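You operate a simulated robot arm through the tools that you are given. There is no shell and no other tool. Be economical: measure what you need, move in short steps, check, and stop when the job is done.

Carry out the task below with a simulated two-armed robot. There is one attempt and no reset: what you move stays moved.

Task
Hold the teal and the orange cube steady, lift the t-shirt out of each onto the small suitcase; lids on.
Fine: each lid on the cube of its colour.

The check looks at the end state, three seconds after you hand in, the way a careful person would. Anything else that was tipped, shoved, dropped, spilled or broken makes it a failure. Lids that push on must go on centred and level and be pressed home; caps that screw on are set level and turned clockwise until they are tight. Flat cloth is picked up by pressing the open fingertips on it (5 to 10 N) and closing them slowly along it; thin cloth reads only 2 to 8 mm in the jaws.

Robot
Two 7-joint arms with two-finger parallel grippers on one trunk, on a base that drives. Base frame: it is fixed to the floor where the robot stands at the start and does not move with it; the origin is under the middle of the robot, x ahead of it, y to its left, z up. Readings come in m, degrees, newtons and seconds.
The left shoulder is at the start at [0.07, 0.163, 0.945], the right one opposite. With the tool pointing down near the work surface each hand reaches from about 0.1 to 0.62 m from the robot's upright axis, wherever it stands, measured 20 degrees to its own side. Places, roughly: top of the small suitcase [0.5, 0.6, 0.6]; small suitcase lid [0.5, 0.6, 0.6]; pull-out handle [0.3, 0.6, 0.5]; white catch of the small suitcase [0.7, 0.8, 0.6]; blue catch of the small suitcase [0.4, 0.8, 0.6]. Payload 3.43 kg a hand.
Tool frame (each hand has its own): the origin (TCP) lies between the finger pads and is the grasp point; the fingertips stand 0.034 m ahead of it; z points along the fingers, y is the line along which they close. Largest opening 0.128 m; finger width 0.024, thickness 0.012; the body of the gripper, 0.048 by 0.13 m, starts 0.096 m behind the TCP.
Orientation is that of the tool frame in the base frame, as a unit quaternion [x, y, z, w]. With the fingers straight down and closing along the base's y, the tool's x points along the base's -x, its y along +y and its z along -z.

Tools
- The arms move only by the tool arm_command. It takes "left_commands", "right_commands" or both (then of equal length, played together; a hand with none holds still); each is a list of rows, each an object of numbers (a shift or turn left out is 0, a gripper value left out holds the last): "dx", "dy", "dz": the shift along the tool's x, y, z in units of 500 mm (1.0 is 500 mm); "wx", "wy", "wz": the turn, a rotation vector about the tool's x, y, z in units of 60 degrees (1.0 is 60 degrees); "hand": the closure, from 0 (fully open) to 1 (shut). In form: [{"dx": .., "dy": .., "dz": .., "wx": .., "wy": .., "wz": .., "hand": ..}, ...]. A call has 1 to 8 rows; each row is the pose to reach, as a shift and turn from the pose commanded when the call began, along the tool's axes at that moment. A call with a number of a shift or a turn outside -1 to 1 is refused whole. Rows are played at 5 a second. More than 0.05 m and 8.6 degrees between two rows, or a gripper value outside its range, and nothing of the call is played. A pose out of reach is approached as far as the arm can. The call stops where the force on the tool passes 40 N (or 10 N more than at its start, if that is more) or the arm is blocked; 0.2 s more then pass. The fingers move at their own pace (about 0.153 m/s each) and stop on an object; they squeeze with about 33 N. The grip force told is the motor's: it shows also when the fingers shut on nothing. Time passes only in rows, and 0.2 s behind the last, so rows that repeat a pose let the fingers close. It gives the time, the measured TCP pose, the force on the tool (base axes), the opening and the grip force at its end, in the units of the frame above (readings bear some noise).
- Cameras (640 x 400 px; columns grow to the right, rows downward): "scene" is now at [0.136, 0.0099, 1.1558]; the picture's right is [0.20, -0.98, 0.00], its down [-0.71, -0.15, -0.69] and it looks along [0.67, 0.14, -0.73] (base axes); focal length 243 px, centre (320, 200). "left" rides on the left gripper at [0.076, 0.011, -0.16] in its tool frame; the picture's right is [-0.15, 0.99, 0.00], its down [-0.88, -0.13, -0.46] and it looks along [-0.45, -0.07, 0.89] (tool axes); focal length 234 px, centre (320, 200). "right" rides on the right gripper at [0.076, -0.011, -0.16] in its tool frame; the picture's right is [0.15, 0.99, 0.00], its down [-0.88, 0.13, -0.46] and it looks along [-0.45, 0.07, 0.89] (tool axes); focal length 234 px, centre (320, 200). There is no depth. A picture from a camera that has moved, and an enlarged one, comes with that camera's place and axes in the base frame and with its lens. The place of the scene camera against the robot may be out by one fixed shift of up to 0.018 m in any direction.
- snapshot(camera): a new picture of that camera. No time passes.
- slide_trunk(by): slides the trunk up (or, below 0, down) by that many m; the arms and the scene camera ride with it, the base frame stays. It gives what a move gives, with no picture.
- roll_base(legs): drives the robot by 1 to 6 legs, each [ahead, left, turn to the left] in m, m and degrees, along the robot's own axes; the way and the turn of a leg run together, so that a leg with both is an arc; at most 1.5 m and 180 degrees a leg. The arms and the cameras ride along, it lands a little off, and it stops where it bumps. It gives what a move gives.
- pan_tilt(pan, tilt): turns the head with the scene camera to pan (to the left, within 86 degrees either way) and tilt (down, from -29 to 69), counted from straight ahead of the robot. It gives what a move gives.
- enlarge(camera, box): a new picture of the part [left, top, right, bottom] of that camera's present view, enlarged. No time passes.
- job_done(): hands the job in; it is judged then, once.

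Work in short steps. Places have to be worked out from the pictures, the camera data and where the tool is seen: move nearer, look again, correct. Check each grasp and each placing, and mend what went wrong. You have 120 turns and 92 pictures in all, those below and enlarged ones among them. Open the grippers and draw the arms clear of the work before you hand the job in, unless the task says otherwise; then end with one line.

The tools are called after "Emit:" as a command line: name --argument value ..., lists and objects as JSON in quotes. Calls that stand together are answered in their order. arm_command: Moves the arms, as the interface text tells. Its arguments: {"type":"object","properties":{"left_commands":{"type":"array","items":{"type":"object","properties":{"dx":{"type":"number"},"dy":{"type":"number"},"dz":{"type":"number"},"wx":{"type":"number"},"wy":{"type":"number"},"wz":{"type":"number"},"hand":{"type":"number"}}}},"right_commands":{"type":"array","items":{"type":"object","properties":{"dx":{"type":"number"},"dy":{"type":"number"},"dz":{"type":"number"},"wx":{"type":"number"},"wy":{"type":"number"},"wz":{"type":"number"},"hand":{"type":"number"}}}}},"required":[]} The other tools are called the same way: slide_trunk (by) slides the trunk up or down; roll_base (legs) drives the base; pan_tilt (pan, tilt) turns the head that bears the scene camera; snapshot (camera) takes a picture; enlarge (camera, box) takes an enlarged picture of a part of a camera's view; job_done () hands the job in.

At the start:

```text
clock: 0.0
left_tcp_pos: [0.4548, 0.4304, 0.8484]
left_tool_rot: [0.0, 1.0, 0.0, 0.0]
left_wrist_force: [0.0, 0.0, -0.1]
left_finger_gap: 0.1279
left_grip_force: 0.1
right_tcp_pos: [0.7201, -0.0468, 0.8146]
right_tool_rot: [0.001, 1.0, 0.0, -0.001]
right_wrist_force: [0.0, 0.1, 0.0]
right_finger_gap: 0.1279
right_grip_force: 0.1
trunk travel left (down, up): [-0.425, 0.515]
robot x, y, heading: [0.0002, -0.001, -0.1]
head pan, tilt: [11.7, 46.5]
```

scene: 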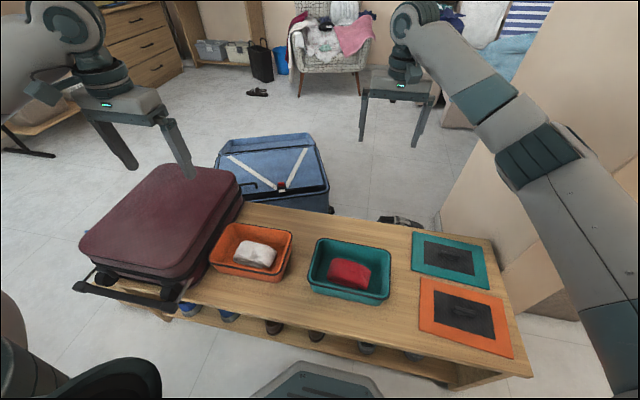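
right: 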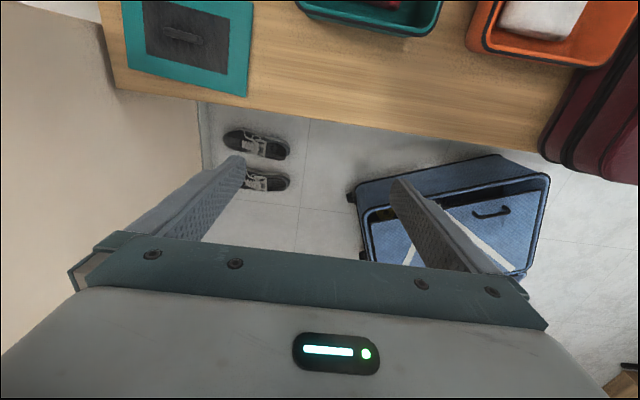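
left: 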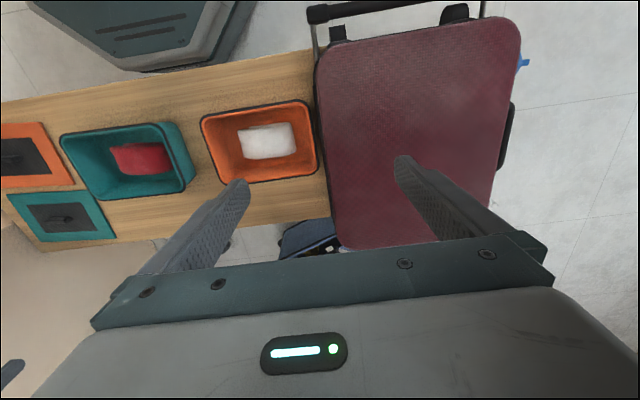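

Both shirts and the lids are visible. I enlarge the views to see the handle shapes and the cubes.

Emit:
enlarge --camera "scene" --box '[190, 200, 400, 320]'

Emit:
enlarge --camera "scene" --box '[370, 210, 540, 370]'

Emit:
enlarge --camera "left" --box '[0, 40, 340, 260]'

```text
3.05 times, centred on (295, 260) of scene
camera zoom: at [0.136, 0.0099, 1.1558], right [0.2, -0.98, 0.0], down [-0.71, -0.15, -0.69], along [0.67, 0.14, -0.73], focal length 740 px, centre (396, 17)
```

zoom: 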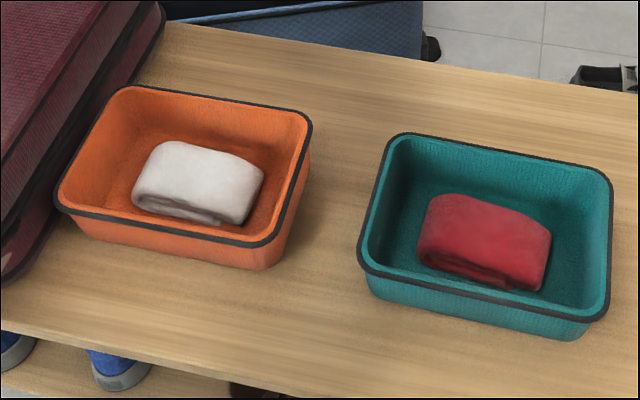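

```text
2.50 times, centred on (455, 290) of scene
camera zoom: at [0.136, 0.0099, 1.1558], right [0.2, -0.98, 0.0], down [-0.71, -0.15, -0.69], along [0.67, 0.14, -0.73], focal length 607 px, centre (-18, -25)
```

zoom: 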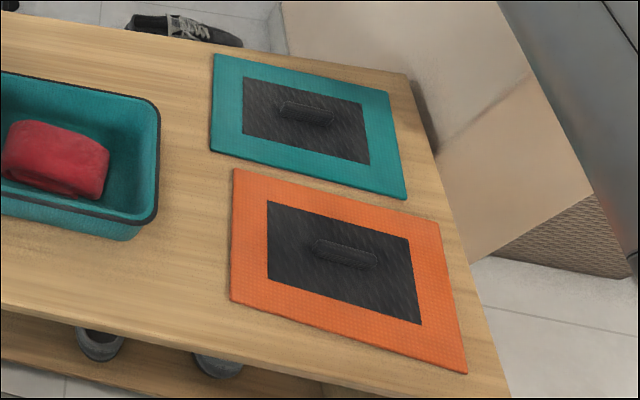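

```text
1.82 times, centred on (170, 150) of left
camera zoom: at [0.3793, 0.4406, 1.0076], right [0.15, 0.99, 0.0], down [0.88, -0.13, 0.46], along [0.45, -0.07, -0.89], focal length 426 px, centre (593, 291)
```

zoom: 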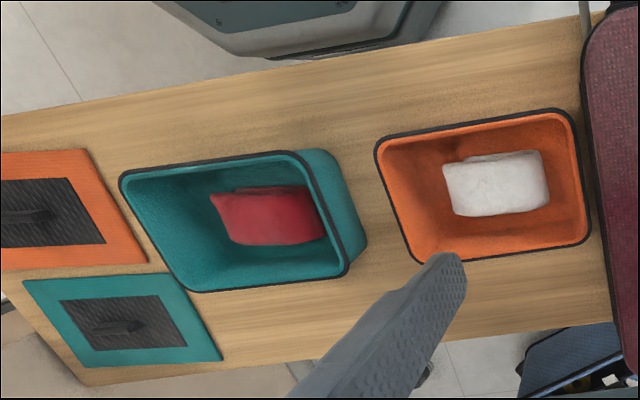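

Geometry estimate: the orange cube's rim is about x .42–.57, y .18–.41, z .50–.55. I bring the left hand above the orange cube, turning so its fingers will close along x, for a closer measurement.

Emit:
arm_command --left_commands '[{"dx": -0.01, "dy": -0.03, "dz": 0.025, "wz": 0.125}, {"dx": -0.02, "dy": -0.06, "dz": 0.05, "wz": 0.25}, {"dx": -0.03, "dy": -0.1, "dz": 0.075, "wz": 0.375}, {"dx": -0.04, "dy": -0.13, "dz": 0.1, "wz": 0.5}, {"dx": -0.05, "dy": -0.16, "dz": 0.1, "wz": 0.625}, {"dx": -0.06, "dy": -0.2, "dz": 0.1, "wz": 0.75}, {"dx": -0.07, "dy": -0.23, "dz": 0.1, "wz": 0.875}, {"dx": -0.07, "dy": -0.26, "dz": 0.1, "wz": 1.0}]'

Emit:
arm_command --left_commands '[{"wz": 0.125}, {"wz": 0.25}, {"wz": 0.375}, {"wz": 0.5}, {"wz": 0.5}]'

Emit:
snapshot --camera "left"

Emit:
snapshot --camera "scene"

```text
clock: 1.8
left_tcp_pos: [0.491, 0.299, 0.7992]
left_tool_rot: [0.501, 0.866, 0.001, 0.0]
left_wrist_force: [0.7, 0.3, 0.3]
left_finger_gap: 0.1282
left_grip_force: 0.1
right_tcp_pos: [0.721, -0.0466, 0.8155]
right_tool_rot: [0.001, 1.0, 0.0, -0.001]
right_wrist_force: [-0.1, -0.3, 0.0]
right_finger_gap: 0.1278
right_grip_force: 0.1
trunk travel left (down, up): [-0.425, 0.515]
robot x, y, heading: [0.0008, -0.0038, -0.2]
head pan, tilt: [11.7, 46.5]
```

```text
clock: 3.0
left_tcp_pos: [0.4905, 0.3008, 0.7982]
left_tool_rot: [0.708, 0.707, 0.0, 0.0]
left_wrist_force: [0.8, 0.5, -0.4]
left_finger_gap: 0.128
left_grip_force: 0.1
right_tcp_pos: [0.7205, -0.0456, 0.8155]
right_tool_rot: [0.001, 1.0, 0.0, 0.001]
right_wrist_force: [0.0, 0.5, -0.8]
right_finger_gap: 0.128
right_grip_force: 0.1
trunk travel left (down, up): [-0.425, 0.515]
robot x, y, heading: [0.0003, -0.0033, -0.0]
head pan, tilt: [11.7, 46.5]
```

```text
85 pictures are left
camera left: at [0.5017, 0.3758, 0.9571], right [0.99, -0.15, 0.0], down [-0.13, -0.88, 0.46], along [-0.07, -0.45, -0.89], focal length 234 px, centre (320, 200)
```

left: 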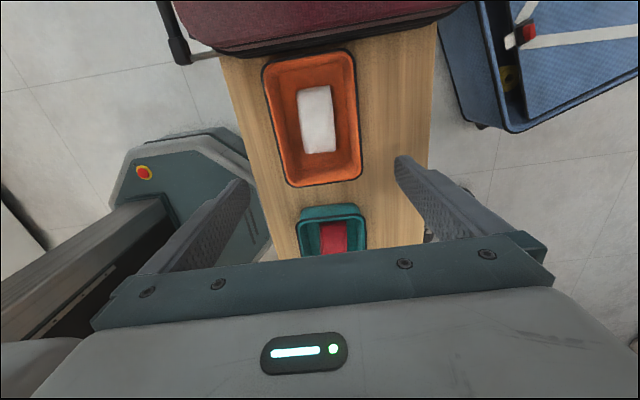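

```text
84 pictures are left
camera scene: at [0.1361, 0.0099, 1.1558], right [0.2, -0.98, 0.0], down [-0.71, -0.15, -0.69], along [0.67, 0.14, -0.73], focal length 243 px, centre (320, 200)
```

scene: 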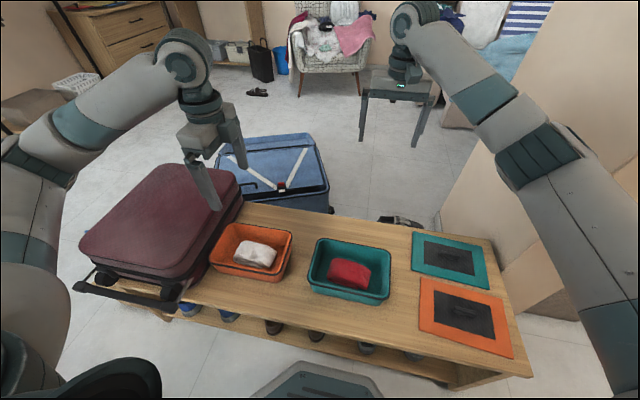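

The rim is at z≈.53 and the orange cube's centre is near [.482, .304]. I bring the right hand over toward its right-hand wall, tilting 20° so its wrist stays away from the left hand, and look.

Emit:
arm_command --right_commands '[{"dx": 0.06, "dy": 0.036, "dz": 0.02, "wx": -0.04}, {"dx": 0.12, "dy": 0.072, "dz": 0.05, "wx": -0.08}, {"dx": 0.18, "dy": 0.108, "dz": 0.07, "wx": -0.12}, {"dx": 0.24, "dy": 0.145, "dz": 0.1, "wx": -0.16}, {"dx": 0.3, "dy": 0.18, "dz": 0.12, "wx": -0.2}, {"dx": 0.36, "dy": 0.22, "dz": 0.15, "wx": -0.25}, {"dx": 0.42, "dy": 0.255, "dz": 0.17, "wx": -0.3}, {"dx": 0.477, "dy": 0.29, "dz": 0.19, "wx": -0.333}]'

Emit:
snapshot --camera "right"

Emit:
snapshot --camera "left"

```text
clock: 4.8
left_tcp_pos: [0.4913, 0.2993, 0.7985]
left_tool_rot: [0.707, 0.707, -0.001, 0.0]
left_wrist_force: [0.4, 0.0, -0.6]
left_finger_gap: 0.1278
left_grip_force: 0.0
right_tcp_pos: [0.4798, 0.1001, 0.7185]
right_tool_rot: [0.001, 0.985, 0.174, -0.002]
right_wrist_force: [-1.7, 0.2, 0.7]
right_finger_gap: 0.1278
right_grip_force: 0.1
trunk travel left (down, up): [-0.425, 0.515]
robot x, y, heading: [-0.0021, 0.0008, 0.1]
head pan, tilt: [11.7, 46.5]
```

```text
83 pictures are left
camera right: at [0.4051, 0.0353, 0.8647], right [-0.15, 0.93, 0.34], down [0.88, -0.03, 0.47], along [0.45, 0.37, -0.81], focal length 234 px, centre (320, 200)
```

right: 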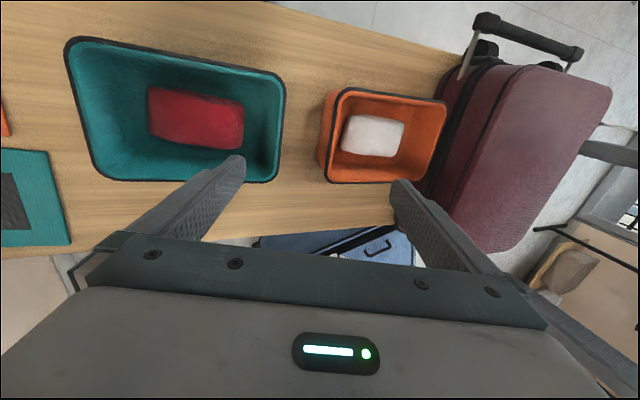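

```text
82 pictures are left
camera left: at [0.5015, 0.376, 0.9572], right [0.99, -0.15, 0.0], down [-0.13, -0.88, 0.46], along [-0.07, -0.45, -0.89], focal length 234 px, centre (320, 200)
```

left: 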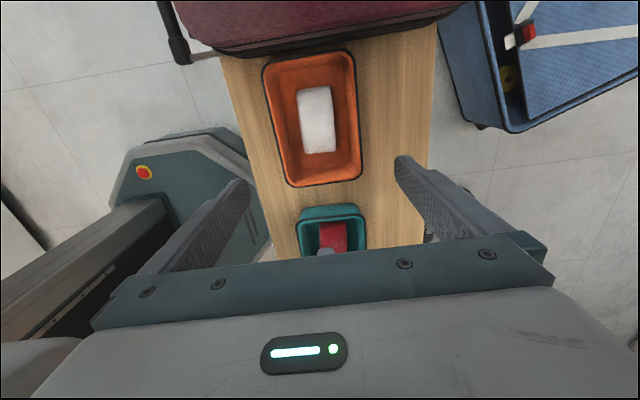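

The right view gives the orange cube's near wall at y≈.197, rim z≈.52, and the teal cube's centre at [.482, 0]. I move the right hand, half closed, to just above that wall.

Emit:
arm_command --right_commands '[{"dx": -0.002, "dy": 0.014, "dz": 0.06, "hand": 0.53}, {"dx": -0.003, "dy": 0.028, "dz": 0.12, "hand": 0.53}, {"dx": -0.005, "dy": 0.042, "dz": 0.19, "hand": 0.53}, {"dx": -0.006, "dy": 0.056, "dz": 0.251, "hand": 0.53}, {"dx": -0.006, "dy": 0.056, "dz": 0.251, "hand": 0.53}]'

Emit:
snapshot --camera "right"

Emit:
enlarge --camera "left" --box '[230, 40, 400, 250]'

```text
clock: 6.0
left_tcp_pos: [0.4912, 0.3007, 0.7982]
left_tool_rot: [0.707, 0.707, 0.0, 0.0]
left_wrist_force: [0.1, -0.6, -0.3]
left_finger_gap: 0.1278
left_grip_force: 0.0
right_tcp_pos: [0.4874, 0.1705, 0.6136]
right_tool_rot: [0.001, 0.985, 0.174, 0.0]
right_wrist_force: [-0.5, 0.7, -0.3]
right_finger_gap: 0.0599
right_grip_force: 0.1
trunk travel left (down, up): [-0.425, 0.515]
robot x, y, heading: [-0.0022, -0.001, 0.1]
head pan, tilt: [11.7, 46.5]
```

```text
81 pictures are left
camera right: at [0.4119, 0.1043, 0.7583], right [-0.15, 0.93, 0.34], down [0.88, -0.03, 0.47], along [0.45, 0.37, -0.81], focal length 234 px, centre (320, 200)
```

right: 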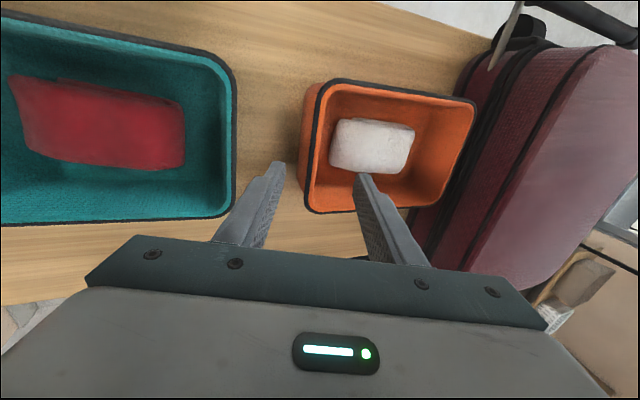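

```text
1.90 times, centred on (315, 145) of left
camera zoom: at [0.5015, 0.3757, 0.9572], right [0.99, -0.15, 0.0], down [-0.13, -0.88, 0.46], along [-0.07, -0.45, -0.89], focal length 446 px, centre (330, 305)
```

zoom: 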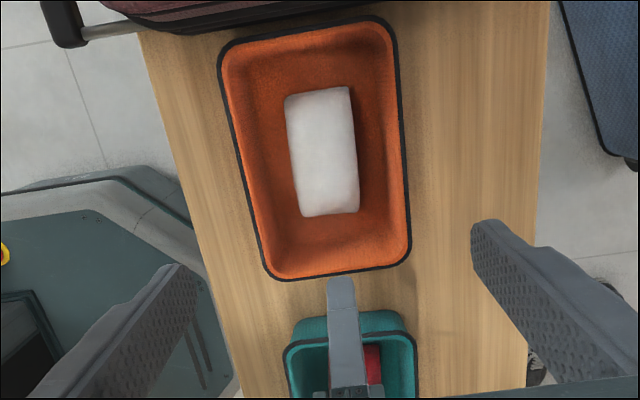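

The wall checks out at y≈.199. I narrow the opening to keep clear of the shirt and lower the fingers astride the wall, then close.

Emit:
arm_command --right_commands '[{"dx": 0.003, "dy": 0.001, "dz": 0.03, "hand": 0.656}, {"dx": 0.006, "dy": 0.003, "dz": 0.06, "hand": 0.656}, {"dx": 0.006, "dy": 0.003, "dz": 0.11, "hand": 0.656}, {"dx": 0.006, "dy": 0.003, "dz": 0.162, "hand": 0.656}]'

Emit:
snapshot --camera "right"

```text
clock: 7.0
left_tcp_pos: [0.49, 0.3001, 0.7979]
left_tool_rot: [0.708, 0.707, 0.0, 0.0]
left_wrist_force: [0.2, -0.1, 0.2]
left_finger_gap: 0.1279
left_grip_force: 0.0
right_tcp_pos: [0.4798, 0.198, 0.5352]
right_tool_rot: [0.0, 0.985, 0.174, -0.002]
right_wrist_force: [0.6, -0.4, -0.3]
right_finger_gap: 0.0443
right_grip_force: 0.1
trunk travel left (down, up): [-0.425, 0.515]
robot x, y, heading: [-0.0019, -0.0033, 0.0]
head pan, tilt: [11.7, 46.5]
```

```text
79 pictures are left
camera right: at [0.4056, 0.1341, 0.6812], right [-0.15, 0.93, 0.34], down [0.88, -0.03, 0.47], along [0.45, 0.37, -0.81], focal length 234 px, centre (320, 200)
```

right: 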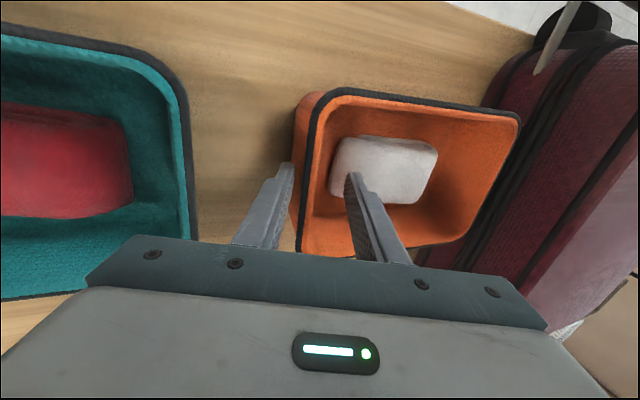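

The wall sits about 6 mm nearer the outer finger, so I shift by that, go slightly deeper, and close on the wall.

Emit:
arm_command --right_commands '[{"dy": -0.012, "dz": 0.0}, {"dy": -0.012, "dz": 0.014}, {"dy": -0.012, "dz": 0.014, "hand": 0.75}, {"dy": -0.012, "dz": 0.014, "hand": 0.85}, {"dy": -0.012, "dz": 0.014, "hand": 1.0}, {"dy": -0.012, "dz": 0.014, "hand": 1.0}, {"dy": -0.012, "dz": 0.014, "hand": 1.0}]'

Emit:
snapshot --camera "right"

Emit:
enlarge --camera "left" --box '[230, 40, 400, 250]'

```text
clock: 8.6
left_tcp_pos: [0.4916, 0.3008, 0.7967]
left_tool_rot: [0.707, 0.707, -0.001, 0.001]
left_wrist_force: [-0.4, -0.6, 0.2]
left_finger_gap: 0.1281
left_grip_force: 0.0
right_tcp_pos: [0.4813, 0.1927, 0.5272]
right_tool_rot: [0.001, 0.985, 0.173, 0.0]
right_wrist_force: [0.3, 0.3, -2.6]
right_finger_gap: 0.0061
right_grip_force: 33.1
trunk travel left (down, up): [-0.425, 0.515]
robot x, y, heading: [-0.003, 0.0023, 0.2]
head pan, tilt: [11.7, 46.5]
```

```text
78 pictures are left
camera right: at [0.4062, 0.1283, 0.6729], right [-0.15, 0.93, 0.34], down [0.88, -0.03, 0.47], along [0.45, 0.37, -0.81], focal length 234 px, centre (320, 200)
```

right: 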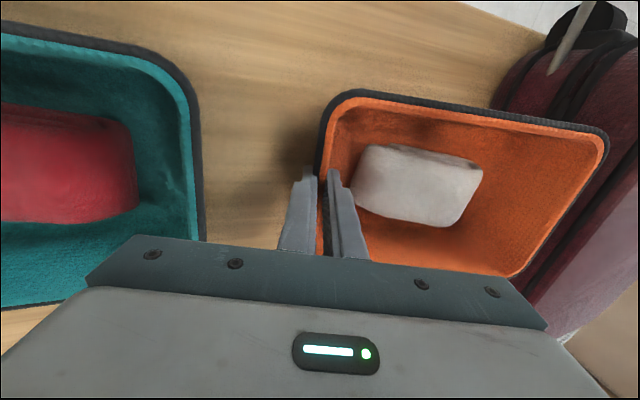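

```text
1.90 times, centred on (315, 145) of left
camera zoom: at [0.5017, 0.3759, 0.957], right [0.99, -0.15, 0.0], down [-0.13, -0.88, 0.46], along [-0.07, -0.45, -0.89], focal length 446 px, centre (330, 305)
```

zoom: 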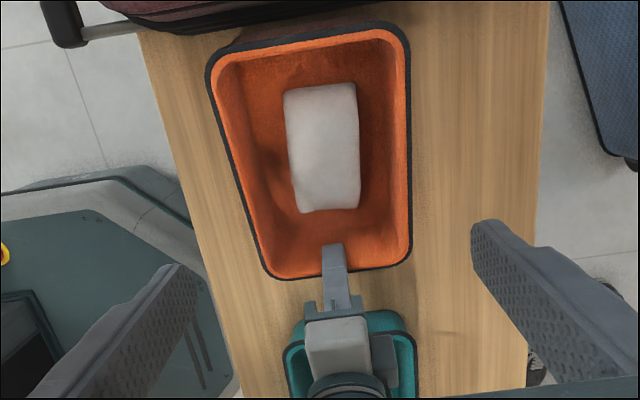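

The pinch tilted the cube, its far end rising about 13°, because the wall aligned to the slanted fingers. I rotate the right hand back to level the cube, rising slightly.

Emit:
arm_command --right_commands '[{"wx": 0.045, "dz": -0.002}, {"wx": 0.09, "dz": -0.004}, {"wx": 0.135, "dz": -0.006, "dy": 0.001}, {"wx": 0.18, "dz": -0.007, "dy": 0.002}, {"wx": 0.215, "dz": -0.008, "dy": 0.003}, {"wx": 0.215, "dz": -0.008, "dy": 0.003}]'

Emit:
enlarge --camera "left" --box '[230, 40, 400, 250]'

Emit:
snapshot --camera "scene"

```text
clock: 10.0
left_tcp_pos: [0.4903, 0.3006, 0.7984]
left_tool_rot: [0.708, 0.707, 0.0, 0.0]
left_wrist_force: [0.2, -0.7, 0.1]
left_finger_gap: 0.1281
left_grip_force: 0.0
right_tcp_pos: [0.4819, 0.1941, 0.5307]
right_tool_rot: [-0.001, 0.998, 0.06, 0.0]
right_wrist_force: [-0.3, 0.0, -2.0]
right_finger_gap: 0.006
right_grip_force: 33.3
trunk travel left (down, up): [-0.425, 0.515]
robot x, y, heading: [0.0, -0.0004, 0.2]
head pan, tilt: [11.7, 46.5]
```

```text
1.90 times, centred on (315, 145) of left
camera zoom: at [0.5017, 0.3759, 0.957], right [0.99, -0.15, 0.0], down [-0.13, -0.88, 0.46], along [-0.07, -0.45, -0.89], focal length 446 px, centre (330, 305)
```

zoom: 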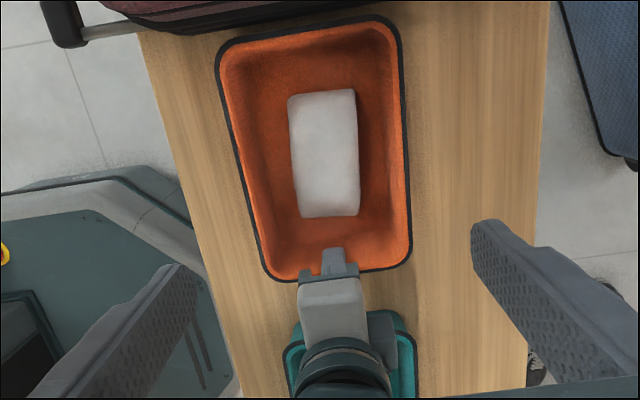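

```text
75 pictures are left
camera scene: at [0.1362, 0.01, 1.1558], right [0.2, -0.98, 0.0], down [-0.71, -0.15, -0.69], along [0.67, 0.14, -0.73], focal length 243 px, centre (320, 200)
```

scene: 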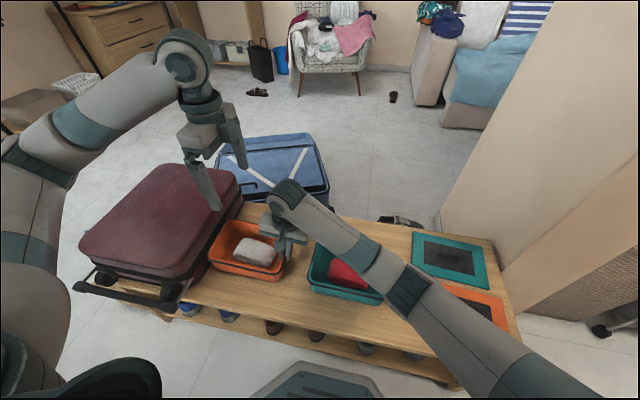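

Nearly level; I rotate a few more degrees while watching for contact force.

Emit:
arm_command --right_commands '[{"wx": 0.035, "dz": -0.001}, {"wx": 0.065, "dz": -0.002}, {"wx": 0.065, "dz": -0.002}]'

Emit:
enlarge --camera "left" --box '[230, 40, 400, 250]'

```text
clock: 10.8
left_tcp_pos: [0.4907, 0.2998, 0.7976]
left_tool_rot: [0.707, 0.707, 0.0, 0.001]
left_wrist_force: [-0.8, 0.4, 0.4]
left_finger_gap: 0.1282
left_grip_force: 0.0
right_tcp_pos: [0.4821, 0.1931, 0.5323]
right_tool_rot: [0.001, 1.0, 0.027, -0.001]
right_wrist_force: [-0.9, -0.1, -1.6]
right_finger_gap: 0.006
right_grip_force: 33.2
trunk travel left (down, up): [-0.425, 0.515]
robot x, y, heading: [0.0037, 0.0017, 0.3]
head pan, tilt: [11.7, 46.5]
```

```text
1.90 times, centred on (315, 145) of left
camera zoom: at [0.5017, 0.3759, 0.957], right [0.99, -0.15, 0.0], down [-0.13, -0.88, 0.46], along [-0.07, -0.45, -0.89], focal length 446 px, centre (330, 305)
```

zoom: 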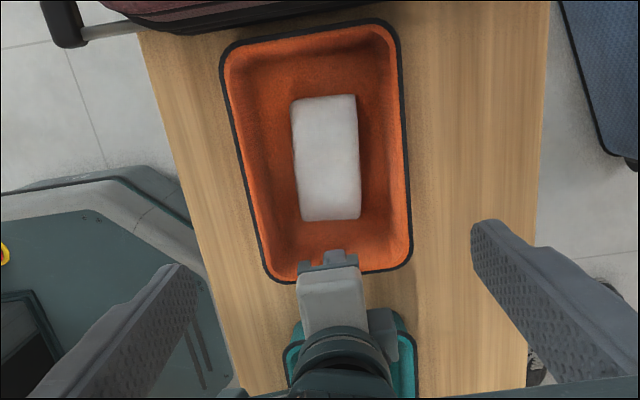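

The cube is level and held. I lower the left hand toward the shirt, tilted 12° away from the right hand, aimed at the shirt's far half.

Emit:
arm_command --left_commands '[{"dx": 0.02, "dy": -0.002, "dz": 0.08, "wy": -0.05, "hand": 0.336}, {"dx": 0.05, "dy": -0.004, "dz": 0.16, "wy": -0.1, "hand": 0.336}, {"dx": 0.07, "dy": -0.006, "dz": 0.25, "wy": -0.15, "hand": 0.336}, {"dx": 0.09, "dy": -0.007, "dz": 0.32, "wy": -0.2, "hand": 0.336}, {"dx": 0.09, "dy": -0.007, "dz": 0.356, "wy": -0.2, "hand": 0.336}, {"dx": 0.09, "dy": -0.007, "dz": 0.356, "wy": -0.2, "hand": 0.336}]'

Emit:
snapshot --camera "left"

Emit:
snapshot --camera "right"

```text
clock: 12.2
left_tcp_pos: [0.4883, 0.3457, 0.62]
left_tool_rot: [0.703, 0.703, -0.075, 0.074]
left_wrist_force: [-0.3, -0.7, -0.1]
left_finger_gap: 0.0849
left_grip_force: 0.0
right_tcp_pos: [0.4817, 0.1939, 0.5326]
right_tool_rot: [0.001, 1.0, 0.027, 0.0]
right_wrist_force: [0.2, -0.2, -3.0]
right_finger_gap: 0.0059
right_grip_force: 32.5
trunk travel left (down, up): [-0.425, 0.515]
robot x, y, heading: [0.0015, -0.0033, 0.1]
head pan, tilt: [11.7, 46.5]
```

```text
73 pictures are left
camera left: at [0.4982, 0.4528, 0.7595], right [0.99, -0.14, 0.03], down [-0.13, -0.77, 0.63], along [-0.07, -0.63, -0.78], focal length 234 px, centre (320, 200)
```

left: 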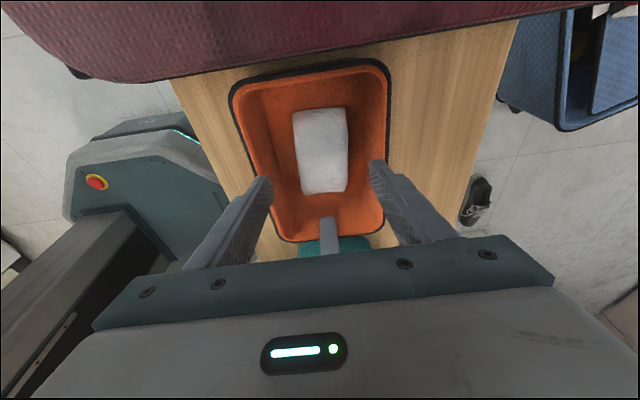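

```text
72 pictures are left
camera right: at [0.4068, 0.1742, 0.6908], right [-0.15, 0.99, 0.05], down [0.88, 0.1, 0.46], along [0.45, 0.12, -0.89], focal length 234 px, centre (320, 200)
```

right: 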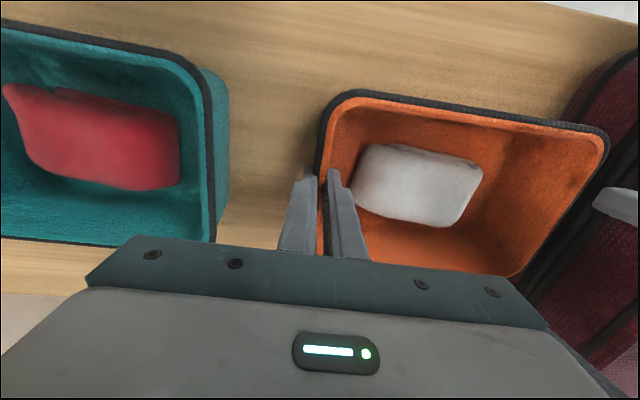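

Alignment is good: shirt centre about [.487, .31]. I descend so the fingertips are beside the shirt, then check before closing.

Emit:
arm_command --left_commands '[{"dx": 0.01, "dy": -0.002, "dz": 0.06}, {"dx": 0.02, "dy": -0.002, "dz": 0.12}, {"dx": 0.025, "dy": -0.002, "dz": 0.18}, {"dx": 0.028, "dy": -0.002, "dz": 0.21}, {"dx": 0.028, "dy": -0.002, "dz": 0.239}, {"dx": 0.028, "dy": -0.002, "dz": 0.239}]'

Emit:
snapshot --camera "left"

Emit:
snapshot --camera "right"

```text
clock: 13.6
left_tcp_pos: [0.4875, 0.3326, 0.5006]
left_tool_rot: [0.703, 0.703, -0.074, 0.074]
left_wrist_force: [-0.2, 0.4, 0.0]
left_finger_gap: 0.0849
left_grip_force: 0.1
right_tcp_pos: [0.4838, 0.1947, 0.5329]
right_tool_rot: [0.0, 1.0, 0.027, 0.0]
right_wrist_force: [0.5, -0.1, -2.9]
right_finger_gap: 0.0062
right_grip_force: 33.0
trunk travel left (down, up): [-0.425, 0.515]
robot x, y, heading: [0.0006, 0.0029, -0.0]
head pan, tilt: [11.7, 46.5]
```

```text
71 pictures are left
camera left: at [0.4982, 0.44, 0.6401], right [0.99, -0.14, 0.03], down [-0.13, -0.77, 0.63], along [-0.07, -0.63, -0.78], focal length 234 px, centre (320, 200)
```

left: 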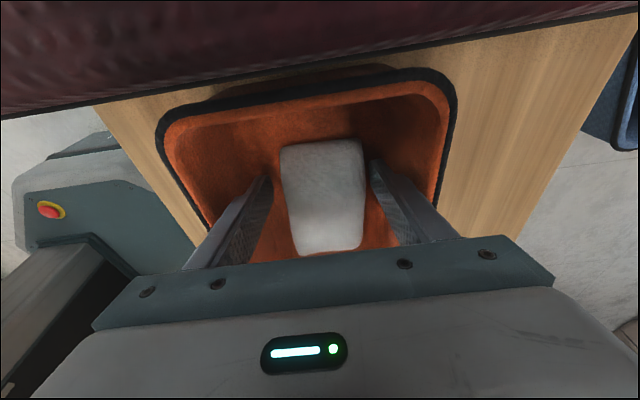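

```text
70 pictures are left
camera right: at [0.4069, 0.1742, 0.6908], right [-0.15, 0.99, 0.05], down [0.88, 0.1, 0.46], along [0.45, 0.11, -0.89], focal length 234 px, centre (320, 200)
```

right: 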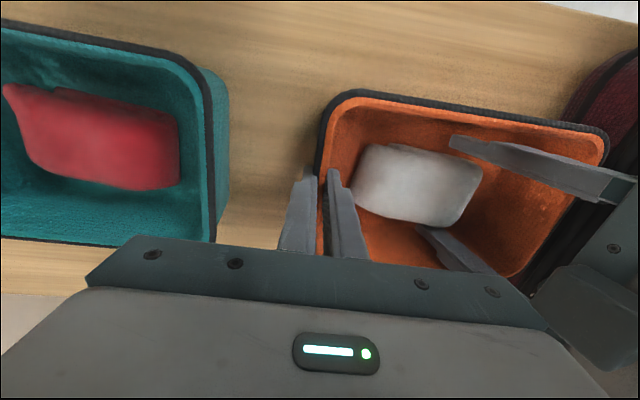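

The fingers straddle the shirt with no contact. I go 8 mm deeper and close on it slowly.

Emit:
arm_command --left_commands '[{"dz": 0.016}, {"dz": 0.016, "hand": 0.45}, {"dz": 0.016, "hand": 0.55}, {"dz": 0.016, "hand": 0.7}, {"dz": 0.016, "hand": 0.85}, {"dz": 0.016, "hand": 1.0}, {"dz": 0.016, "hand": 1.0}]'

Emit:
snapshot --camera "left"

```text
clock: 15.2
left_tcp_pos: [0.485, 0.3325, 0.4918]
left_tool_rot: [0.703, 0.703, -0.074, 0.074]
left_wrist_force: [-3.1, 0.3, 12.8]
left_finger_gap: 0.0733
left_grip_force: 33.1
right_tcp_pos: [0.4821, 0.1933, 0.5325]
right_tool_rot: [0.001, 1.0, 0.027, -0.001]
right_wrist_force: [4.2, 0.6, -11.6]
right_finger_gap: 0.0065
right_grip_force: 32.9
trunk travel left (down, up): [-0.425, 0.515]
robot x, y, heading: [-0.0015, 0.0008, -0.1]
head pan, tilt: [11.7, 46.5]
```

```text
69 pictures are left
camera left: at [0.4975, 0.4389, 0.6327], right [0.99, -0.14, 0.03], down [-0.13, -0.77, 0.63], along [-0.07, -0.63, -0.78], focal length 234 px, centre (320, 200)
```

left: 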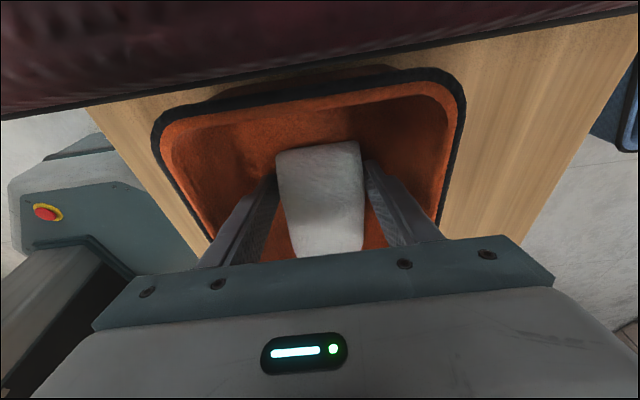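

The grip reads on the shirt at 73 mm. I lift 3 cm straight up and look.

Emit:
arm_command --left_commands '[{"dx": -0.002, "dz": 0.0}, {"dx": -0.006, "dz": -0.02}, {"dx": -0.012, "dz": -0.05}, {"dx": -0.012, "dz": -0.05}]'

Emit:
snapshot --camera "left"

Emit:
snapshot --camera "right"

```text
clock: 16.2
left_tcp_pos: [0.4873, 0.3321, 0.5182]
left_tool_rot: [0.703, 0.704, -0.074, 0.074]
left_wrist_force: [0.2, 0.2, -1.4]
left_finger_gap: 0.0731
left_grip_force: 32.4
right_tcp_pos: [0.4823, 0.1943, 0.5322]
right_tool_rot: [0.0, 1.0, 0.028, 0.0]
right_wrist_force: [-0.4, -0.1, -1.0]
right_finger_gap: 0.006
right_grip_force: 32.9
trunk travel left (down, up): [-0.425, 0.515]
robot x, y, heading: [-0.0028, 0.0018, -0.2]
head pan, tilt: [11.7, 46.5]
```

```text
68 pictures are left
camera left: at [0.4974, 0.439, 0.6589], right [0.99, -0.14, 0.03], down [-0.13, -0.77, 0.63], along [-0.07, -0.63, -0.78], focal length 234 px, centre (320, 200)
```

left: 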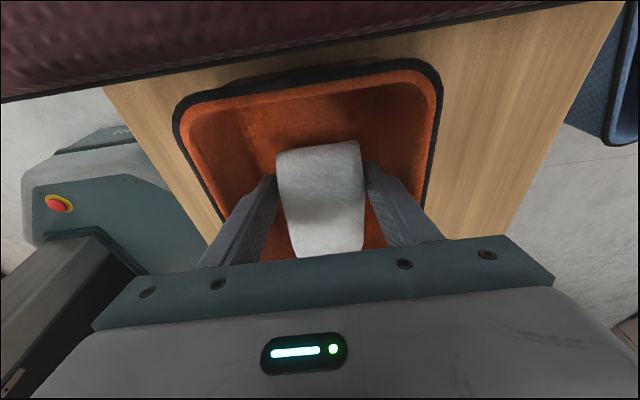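

```text
67 pictures are left
camera right: at [0.4069, 0.1743, 0.6909], right [-0.15, 0.99, 0.05], down [0.88, 0.1, 0.46], along [0.45, 0.12, -0.89], focal length 234 px, centre (320, 200)
```

right: 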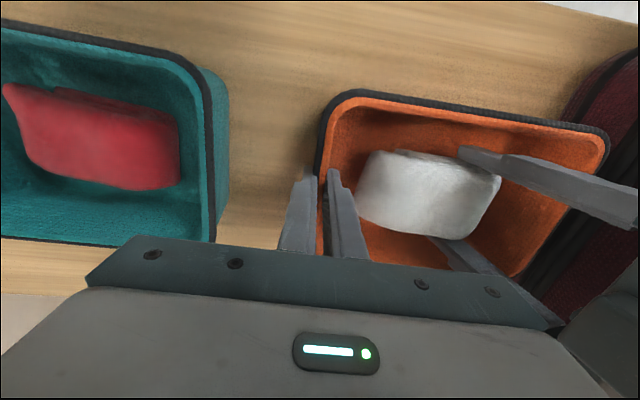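

The white shirt is in hand. I lift it clear vertically.

Emit:
arm_command --left_commands '[{"dx": -0.018, "dz": -0.085}, {"dx": -0.036, "dz": -0.17}, {"dx": -0.054, "dz": -0.255}, {"dx": -0.075, "dz": -0.34}, {"dx": -0.094, "dz": -0.43}]'

Emit:
arm_command --left_commands '[{"dx": 0.08, "dy": 0.02, "dz": -0.02}, {"dx": 0.17, "dy": 0.04, "dz": -0.037}, {"dx": 0.25, "dy": 0.06, "dz": -0.055}, {"dx": 0.34, "dy": 0.09, "dz": -0.075}, {"dx": 0.43, "dy": 0.12, "dz": -0.093}, {"dx": 0.43, "dy": 0.12, "dz": -0.093}]'

Emit:
snapshot --camera "left"

Emit:
snapshot --camera "scene"

```text
clock: 17.4
left_tcp_pos: [0.4893, 0.3268, 0.7395]
left_tool_rot: [0.704, 0.702, -0.075, 0.075]
left_wrist_force: [-0.1, -0.8, -1.1]
left_finger_gap: 0.0725
left_grip_force: 33.4
right_tcp_pos: [0.482, 0.1942, 0.5306]
right_tool_rot: [0.001, 1.0, 0.027, -0.001]
right_wrist_force: [0.8, 0.0, -0.8]
right_finger_gap: 0.006
right_grip_force: 33.1
trunk travel left (down, up): [-0.425, 0.515]
robot x, y, heading: [-0.0031, -0.0022, 0.2]
head pan, tilt: [11.7, 46.5]
```

```text
clock: 18.8
left_tcp_pos: [0.544, 0.5497, 0.7397]
left_tool_rot: [0.704, 0.703, -0.073, 0.073]
left_wrist_force: [-0.2, -0.3, -1.6]
left_finger_gap: 0.0725
left_grip_force: 33.3
right_tcp_pos: [0.4824, 0.194, 0.5319]
right_tool_rot: [0.001, 1.0, 0.026, 0.0]
right_wrist_force: [-0.9, -0.4, -0.9]
right_finger_gap: 0.0062
right_grip_force: 32.7
trunk travel left (down, up): [-0.425, 0.515]
robot x, y, heading: [0.0033, -0.0011, -0.1]
head pan, tilt: [11.7, 46.5]
```

```text
66 pictures are left
camera left: at [0.5547, 0.6573, 0.8804], right [0.99, -0.14, 0.03], down [-0.13, -0.77, 0.63], along [-0.07, -0.63, -0.78], focal length 234 px, centre (320, 200)
```

left: 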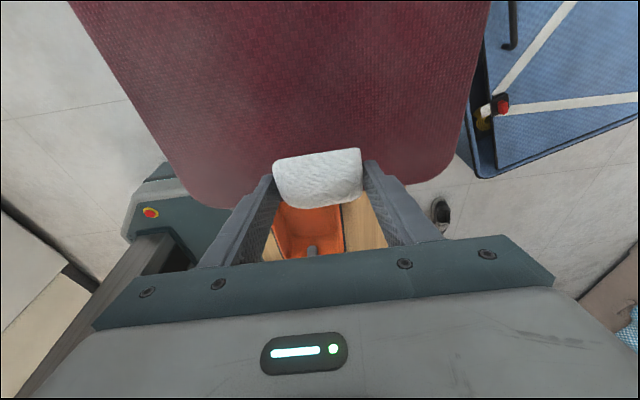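

```text
65 pictures are left
camera scene: at [0.136, 0.01, 1.1558], right [0.2, -0.98, 0.0], down [-0.71, -0.15, -0.69], along [0.67, 0.14, -0.73], focal length 243 px, centre (320, 200)
```

scene: 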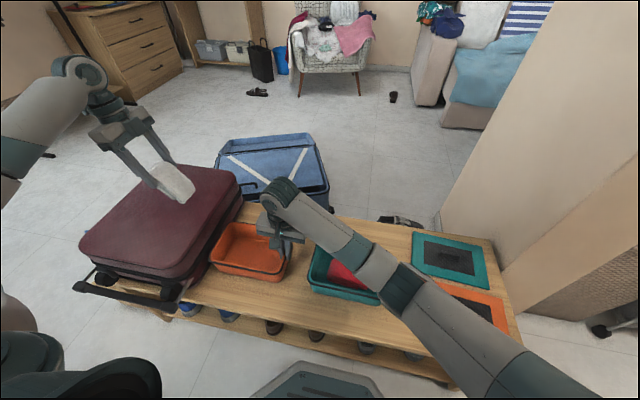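

The shirt hangs over the suitcase, whose near edge is at y≈.44. I move 4 cm further in and lower toward the top.

Emit:
arm_command --left_commands '[{"dx": 0.05, "dz": 0.03}, {"dx": 0.109, "dz": 0.08}, {"dx": 0.109, "dz": 0.13}, {"dx": 0.109, "dz": 0.13}]'

Emit:
enlarge --camera "scene" --box '[70, 80, 290, 220]'

Emit:
snapshot --camera "left"

```text
clock: 19.5
left_tcp_pos: [0.5443, 0.5956, 0.6935]
left_tool_rot: [0.702, 0.704, -0.069, 0.077]
left_wrist_force: [-9.1, -0.6, 18.4]
left_finger_gap: 0.0729
left_grip_force: 32.5
right_tcp_pos: [0.4806, 0.1945, 0.5325]
right_tool_rot: [-0.001, 1.0, 0.028, 0.0]
right_wrist_force: [0.3, 1.2, -0.8]
right_finger_gap: 0.0063
right_grip_force: 33.0
trunk travel left (down, up): [-0.425, 0.515]
robot x, y, heading: [-0.0016, -0.0041, -0.3]
head pan, tilt: [11.7, 46.5]
stopped in row 3 (left hand): the force on the tool passed its limit (the readings are from after the stop); the commanded pose is now the measured one
```

```text
2.86 times, centred on (180, 150) of scene
camera zoom: at [0.1347, 0.0097, 1.1562], right [0.2, -0.98, 0.0], down [-0.71, -0.15, -0.69], along [0.67, 0.14, -0.72], focal length 694 px, centre (720, 343)
```

zoom: 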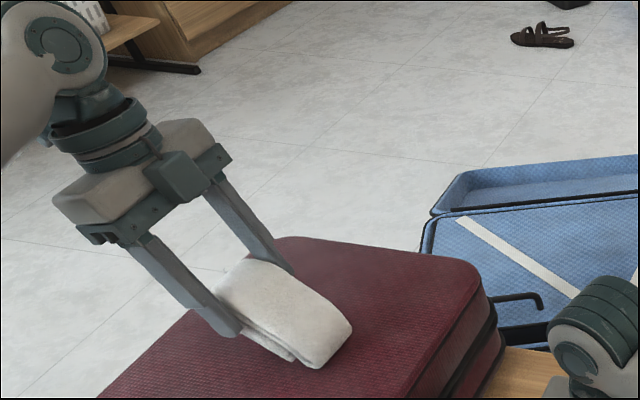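

```text
63 pictures are left
camera left: at [0.5529, 0.7033, 0.8338], right [0.99, -0.14, 0.04], down [-0.13, -0.77, 0.63], along [-0.05, -0.63, -0.78], focal length 234 px, centre (320, 200)
```

left: 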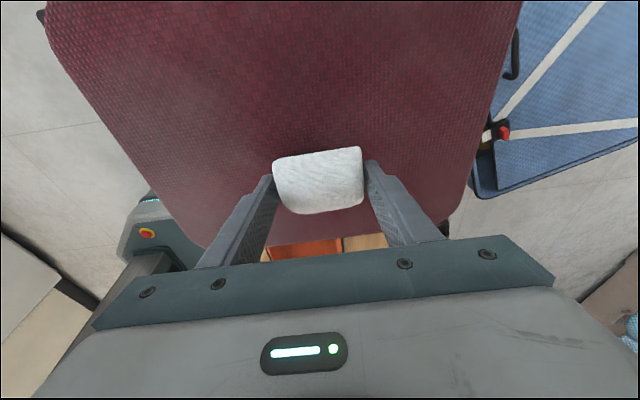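

The shirt and fingers touch the suitcase top at about z .65. I ease up slightly, open, and withdraw.

Emit:
arm_command --left_commands '[{"dz": -0.006}, {"dz": -0.006, "hand": 0.35}, {"dz": -0.006, "hand": 0.25}, {"dz": -0.006, "hand": 0.2}, {"dz": -0.06, "hand": 0.2}, {"dz": -0.14, "hand": 0.2}]'

Emit:
enlarge --camera "scene" --box '[70, 80, 290, 220]'

```text
clock: 20.9
left_tcp_pos: [0.5452, 0.6102, 0.7596]
left_tool_rot: [0.702, 0.705, -0.069, 0.077]
left_wrist_force: [0.2, 0.0, -0.7]
left_finger_gap: 0.1022
left_grip_force: 0.1
right_tcp_pos: [0.4814, 0.1939, 0.5321]
right_tool_rot: [0.0, 1.0, 0.028, 0.0]
right_wrist_force: [-0.4, 0.1, -0.8]
right_finger_gap: 0.006
right_grip_force: 32.6
trunk travel left (down, up): [-0.425, 0.515]
robot x, y, heading: [-0.001, -0.0007, 0.2]
head pan, tilt: [11.7, 46.5]
```

```text
2.86 times, centred on (180, 150) of scene
camera zoom: at [0.1358, 0.0098, 1.1558], right [0.2, -0.98, 0.0], down [-0.71, -0.15, -0.69], along [0.67, 0.14, -0.73], focal length 694 px, centre (720, 343)
```

zoom: 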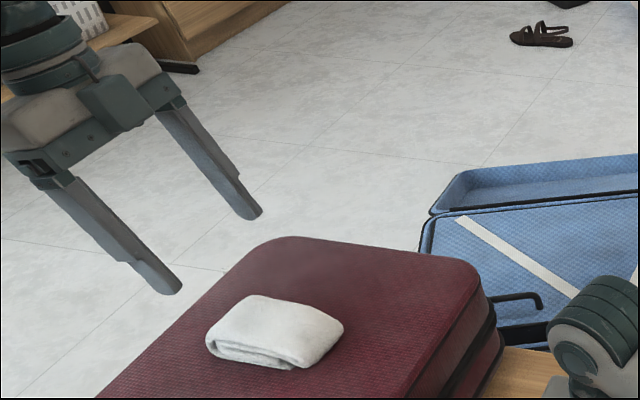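

The white shirt rests flat on the suitcase. I now release the orange cube with the right hand and rise.

Emit:
arm_command --right_commands '[{"dz": 0.003}, {"dz": 0.003, "hand": 0.9}, {"dz": 0.003, "hand": 0.656}, {"dz": 0.003, "hand": 0.656}, {"dz": -0.08, "hand": 0.656}, {"dz": -0.17, "hand": 0.656}, {"dz": -0.26, "hand": 0.656}]'

Emit:
snapshot --camera "right"

```text
clock: 22.5
left_tcp_pos: [0.5459, 0.6094, 0.7594]
left_tool_rot: [0.701, 0.706, -0.07, 0.076]
left_wrist_force: [0.5, -1.0, 0.2]
left_finger_gap: 0.1022
left_grip_force: 0.1
right_tcp_pos: [0.4796, 0.186, 0.6628]
right_tool_rot: [0.0, 1.0, 0.027, -0.001]
right_wrist_force: [0.0, 0.0, 0.6]
right_finger_gap: 0.0441
right_grip_force: 0.0
trunk travel left (down, up): [-0.425, 0.515]
robot x, y, heading: [0.0011, 0.0005, 0.0]
head pan, tilt: [11.7, 46.5]
```

```text
61 pictures are left
camera right: at [0.4049, 0.1667, 0.8224], right [-0.15, 0.99, 0.05], down [0.88, 0.11, 0.46], along [0.45, 0.11, -0.89], focal length 234 px, centre (320, 200)
```

right: 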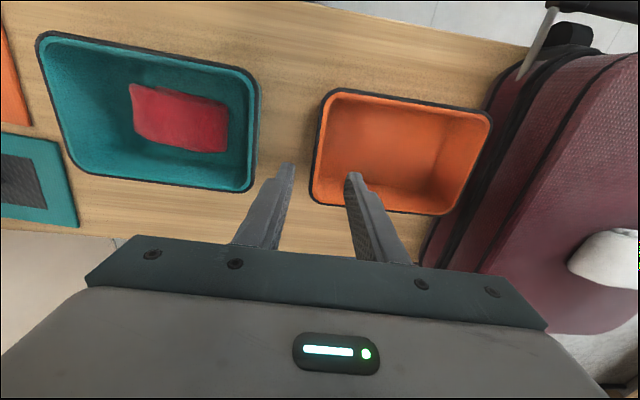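

Both cubes are located again: orange centre ≈[.488, .295], teal ≈[.482, −.004]. I move the right hand over to the teal cube's right wall (y≈−.11).

Emit:
arm_command --right_commands '[{"dy": -0.085, "dz": -0.005}, {"dy": -0.17, "dz": -0.01}, {"dy": -0.255, "dz": -0.015}, {"dy": -0.34, "dz": -0.02}, {"dy": -0.425, "dz": -0.025}, {"dy": -0.51, "dz": -0.03}, {"dy": -0.589, "dz": -0.032}, {"dy": -0.589, "dz": -0.032}]'

Emit:
snapshot --camera "right"

```text
clock: 24.3
left_tcp_pos: [0.5471, 0.6097, 0.7582]
left_tool_rot: [0.701, 0.706, -0.069, 0.077]
left_wrist_force: [-0.9, 0.0, 0.6]
left_finger_gap: 0.1026
left_grip_force: 0.1
right_tcp_pos: [0.4823, -0.1054, 0.6609]
right_tool_rot: [0.0, 1.0, 0.026, -0.001]
right_wrist_force: [0.2, 0.1, -1.2]
right_finger_gap: 0.0442
right_grip_force: 0.1
trunk travel left (down, up): [-0.425, 0.515]
robot x, y, heading: [0.0009, -0.0003, 0.1]
head pan, tilt: [11.7, 46.5]
```

```text
60 pictures are left
camera right: at [0.4073, -0.1251, 0.8197], right [-0.15, 0.99, 0.05], down [0.88, 0.11, 0.46], along [0.45, 0.12, -0.89], focal length 234 px, centre (320, 200)
```

right: 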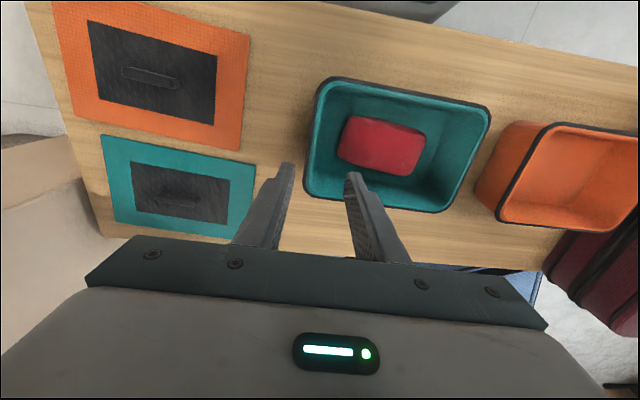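

The wall's outer face is at y≈−.109. I narrow the fingers a little to stay clear of the red shirt and descend astride the wall.

Emit:
arm_command --right_commands '[{"dy": -0.004, "dz": 0.07, "hand": 0.72}, {"dy": -0.008, "dz": 0.14, "hand": 0.72}, {"dy": -0.012, "dz": 0.21, "hand": 0.72}, {"dy": -0.014, "dz": 0.26, "hand": 0.72}, {"dy": -0.014, "dz": 0.26, "hand": 0.72}]'

Emit:
snapshot --camera "right"

```text
clock: 25.5
left_tcp_pos: [0.547, 0.6096, 0.7591]
left_tool_rot: [0.702, 0.705, -0.07, 0.077]
left_wrist_force: [-0.2, -1.2, 1.0]
left_finger_gap: 0.1024
left_grip_force: 0.0
right_tcp_pos: [0.4806, -0.1046, 0.5303]
right_tool_rot: [0.0, 1.0, 0.028, 0.0]
right_wrist_force: [-0.3, -0.8, -1.2]
right_finger_gap: 0.036
right_grip_force: 0.1
trunk travel left (down, up): [-0.425, 0.515]
robot x, y, heading: [0.0012, -0.0002, 0.1]
head pan, tilt: [11.7, 46.5]
```

```text
59 pictures are left
camera right: at [0.4058, -0.1241, 0.6893], right [-0.15, 0.99, 0.05], down [0.88, 0.1, 0.46], along [0.45, 0.12, -0.89], focal length 234 px, centre (320, 200)
```

right: 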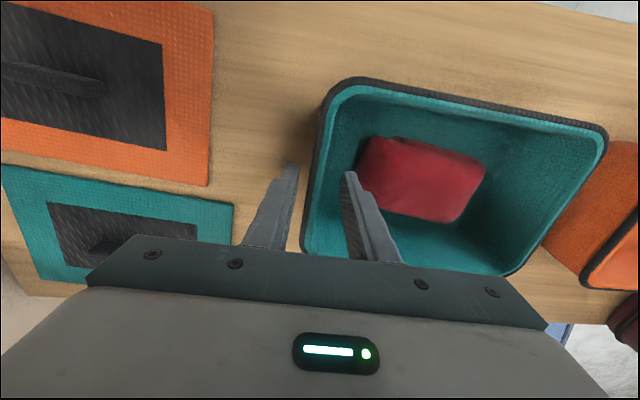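

The wall lies between the fingers, slightly toward the outer one. I shift 3 mm and close.

Emit:
arm_command --right_commands '[{"dy": -0.007}, {"dy": -0.007, "hand": 0.8}, {"dy": -0.007, "hand": 0.88}, {"dy": -0.007, "hand": 0.94}, {"dy": -0.007, "hand": 1.0}, {"dy": -0.007, "hand": 1.0}]'

Emit:
snapshot --camera "right"

```text
clock: 26.9
left_tcp_pos: [0.5467, 0.6105, 0.7585]
left_tool_rot: [0.702, 0.704, -0.07, 0.078]
left_wrist_force: [-0.7, -1.1, -0.4]
left_finger_gap: 0.1027
left_grip_force: 0.1
right_tcp_pos: [0.4817, -0.1085, 0.5303]
right_tool_rot: [0.0, 1.0, 0.028, 0.0]
right_wrist_force: [0.3, 1.1, 0.2]
right_finger_gap: 0.0062
right_grip_force: 33.2
trunk travel left (down, up): [-0.425, 0.515]
robot x, y, heading: [-0.0001, 0.0015, 0.0]
head pan, tilt: [11.7, 46.5]
```

```text
58 pictures are left
camera right: at [0.4057, -0.1289, 0.6893], right [-0.15, 0.99, 0.05], down [0.88, 0.1, 0.46], along [0.45, 0.12, -0.89], focal length 234 px, centre (320, 200)
```

right: 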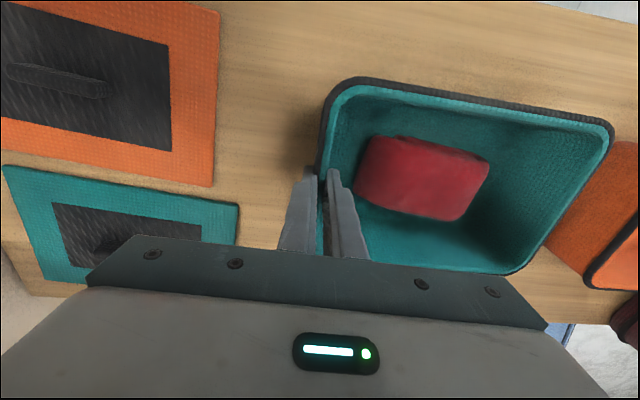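

The teal cube is held level. I bring the left hand across toward the red shirt at the same height.

Emit:
arm_command --left_commands '[{"dx": -0.088, "dy": -0.015, "dz": 0.019}, {"dx": -0.176, "dy": -0.03, "dz": 0.037}, {"dx": -0.264, "dy": -0.045, "dz": 0.056}, {"dx": -0.352, "dy": -0.06, "dz": 0.075}, {"dx": -0.44, "dy": -0.075, "dz": 0.094}, {"dx": -0.528, "dy": -0.09, "dz": 0.112}, {"dx": -0.616, "dy": -0.105, "dz": 0.131}, {"dx": -0.704, "dy": -0.12, "dz": 0.15}]'

Emit:
arm_command --left_commands '[{"dx": -0.088, "dy": -0.005, "dz": 0.019}, {"dx": -0.17, "dy": -0.01, "dz": 0.037}, {"dx": -0.25, "dy": -0.015, "dz": 0.056}, {"dx": -0.33, "dy": -0.015, "dz": 0.075}, {"dx": -0.411, "dy": -0.015, "dz": 0.087}, {"dx": -0.411, "dy": -0.015, "dz": 0.087}]'

Emit:
snapshot --camera "left"

```text
clock: 28.7
left_tcp_pos: [0.4876, 0.2508, 0.7586]
left_tool_rot: [0.701, 0.706, -0.069, 0.077]
left_wrist_force: [0.1, -0.4, -0.1]
left_finger_gap: 0.1026
left_grip_force: 0.0
right_tcp_pos: [0.4801, -0.1098, 0.5316]
right_tool_rot: [-0.001, 1.0, 0.028, 0.0]
right_wrist_force: [1.3, -1.2, 1.8]
right_finger_gap: 0.0062
right_grip_force: 32.9
trunk travel left (down, up): [-0.425, 0.515]
robot x, y, heading: [0.0011, 0.0027, 0.1]
head pan, tilt: [11.7, 46.5]
```

```text
clock: 30.1
left_tcp_pos: [0.4796, 0.0404, 0.7574]
left_tool_rot: [0.702, 0.705, -0.069, 0.076]
left_wrist_force: [0.8, -0.4, 0.3]
left_finger_gap: 0.1023
left_grip_force: 0.1
right_tcp_pos: [0.4802, -0.1098, 0.5309]
right_tool_rot: [0.0, 1.0, 0.028, 0.0]
right_wrist_force: [-1.5, 1.4, 2.3]
right_finger_gap: 0.0059
right_grip_force: 33.0
trunk travel left (down, up): [-0.425, 0.515]
robot x, y, heading: [-0.0019, 0.0, 0.2]
head pan, tilt: [11.7, 46.5]
```

```text
57 pictures are left
camera left: at [0.4875, 0.147, 0.8972], right [0.99, -0.14, 0.04], down [-0.13, -0.77, 0.63], along [-0.05, -0.62, -0.78], focal length 234 px, centre (320, 200)
```

left: 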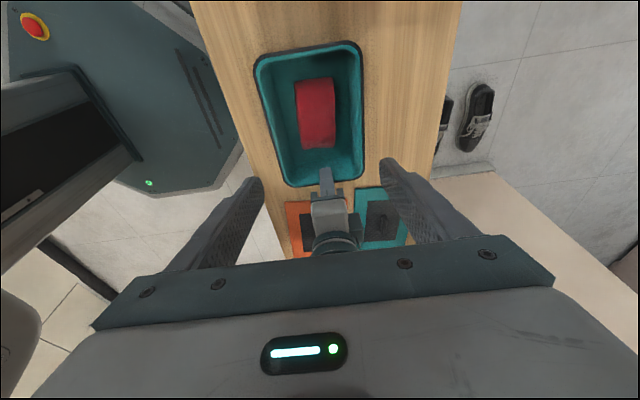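

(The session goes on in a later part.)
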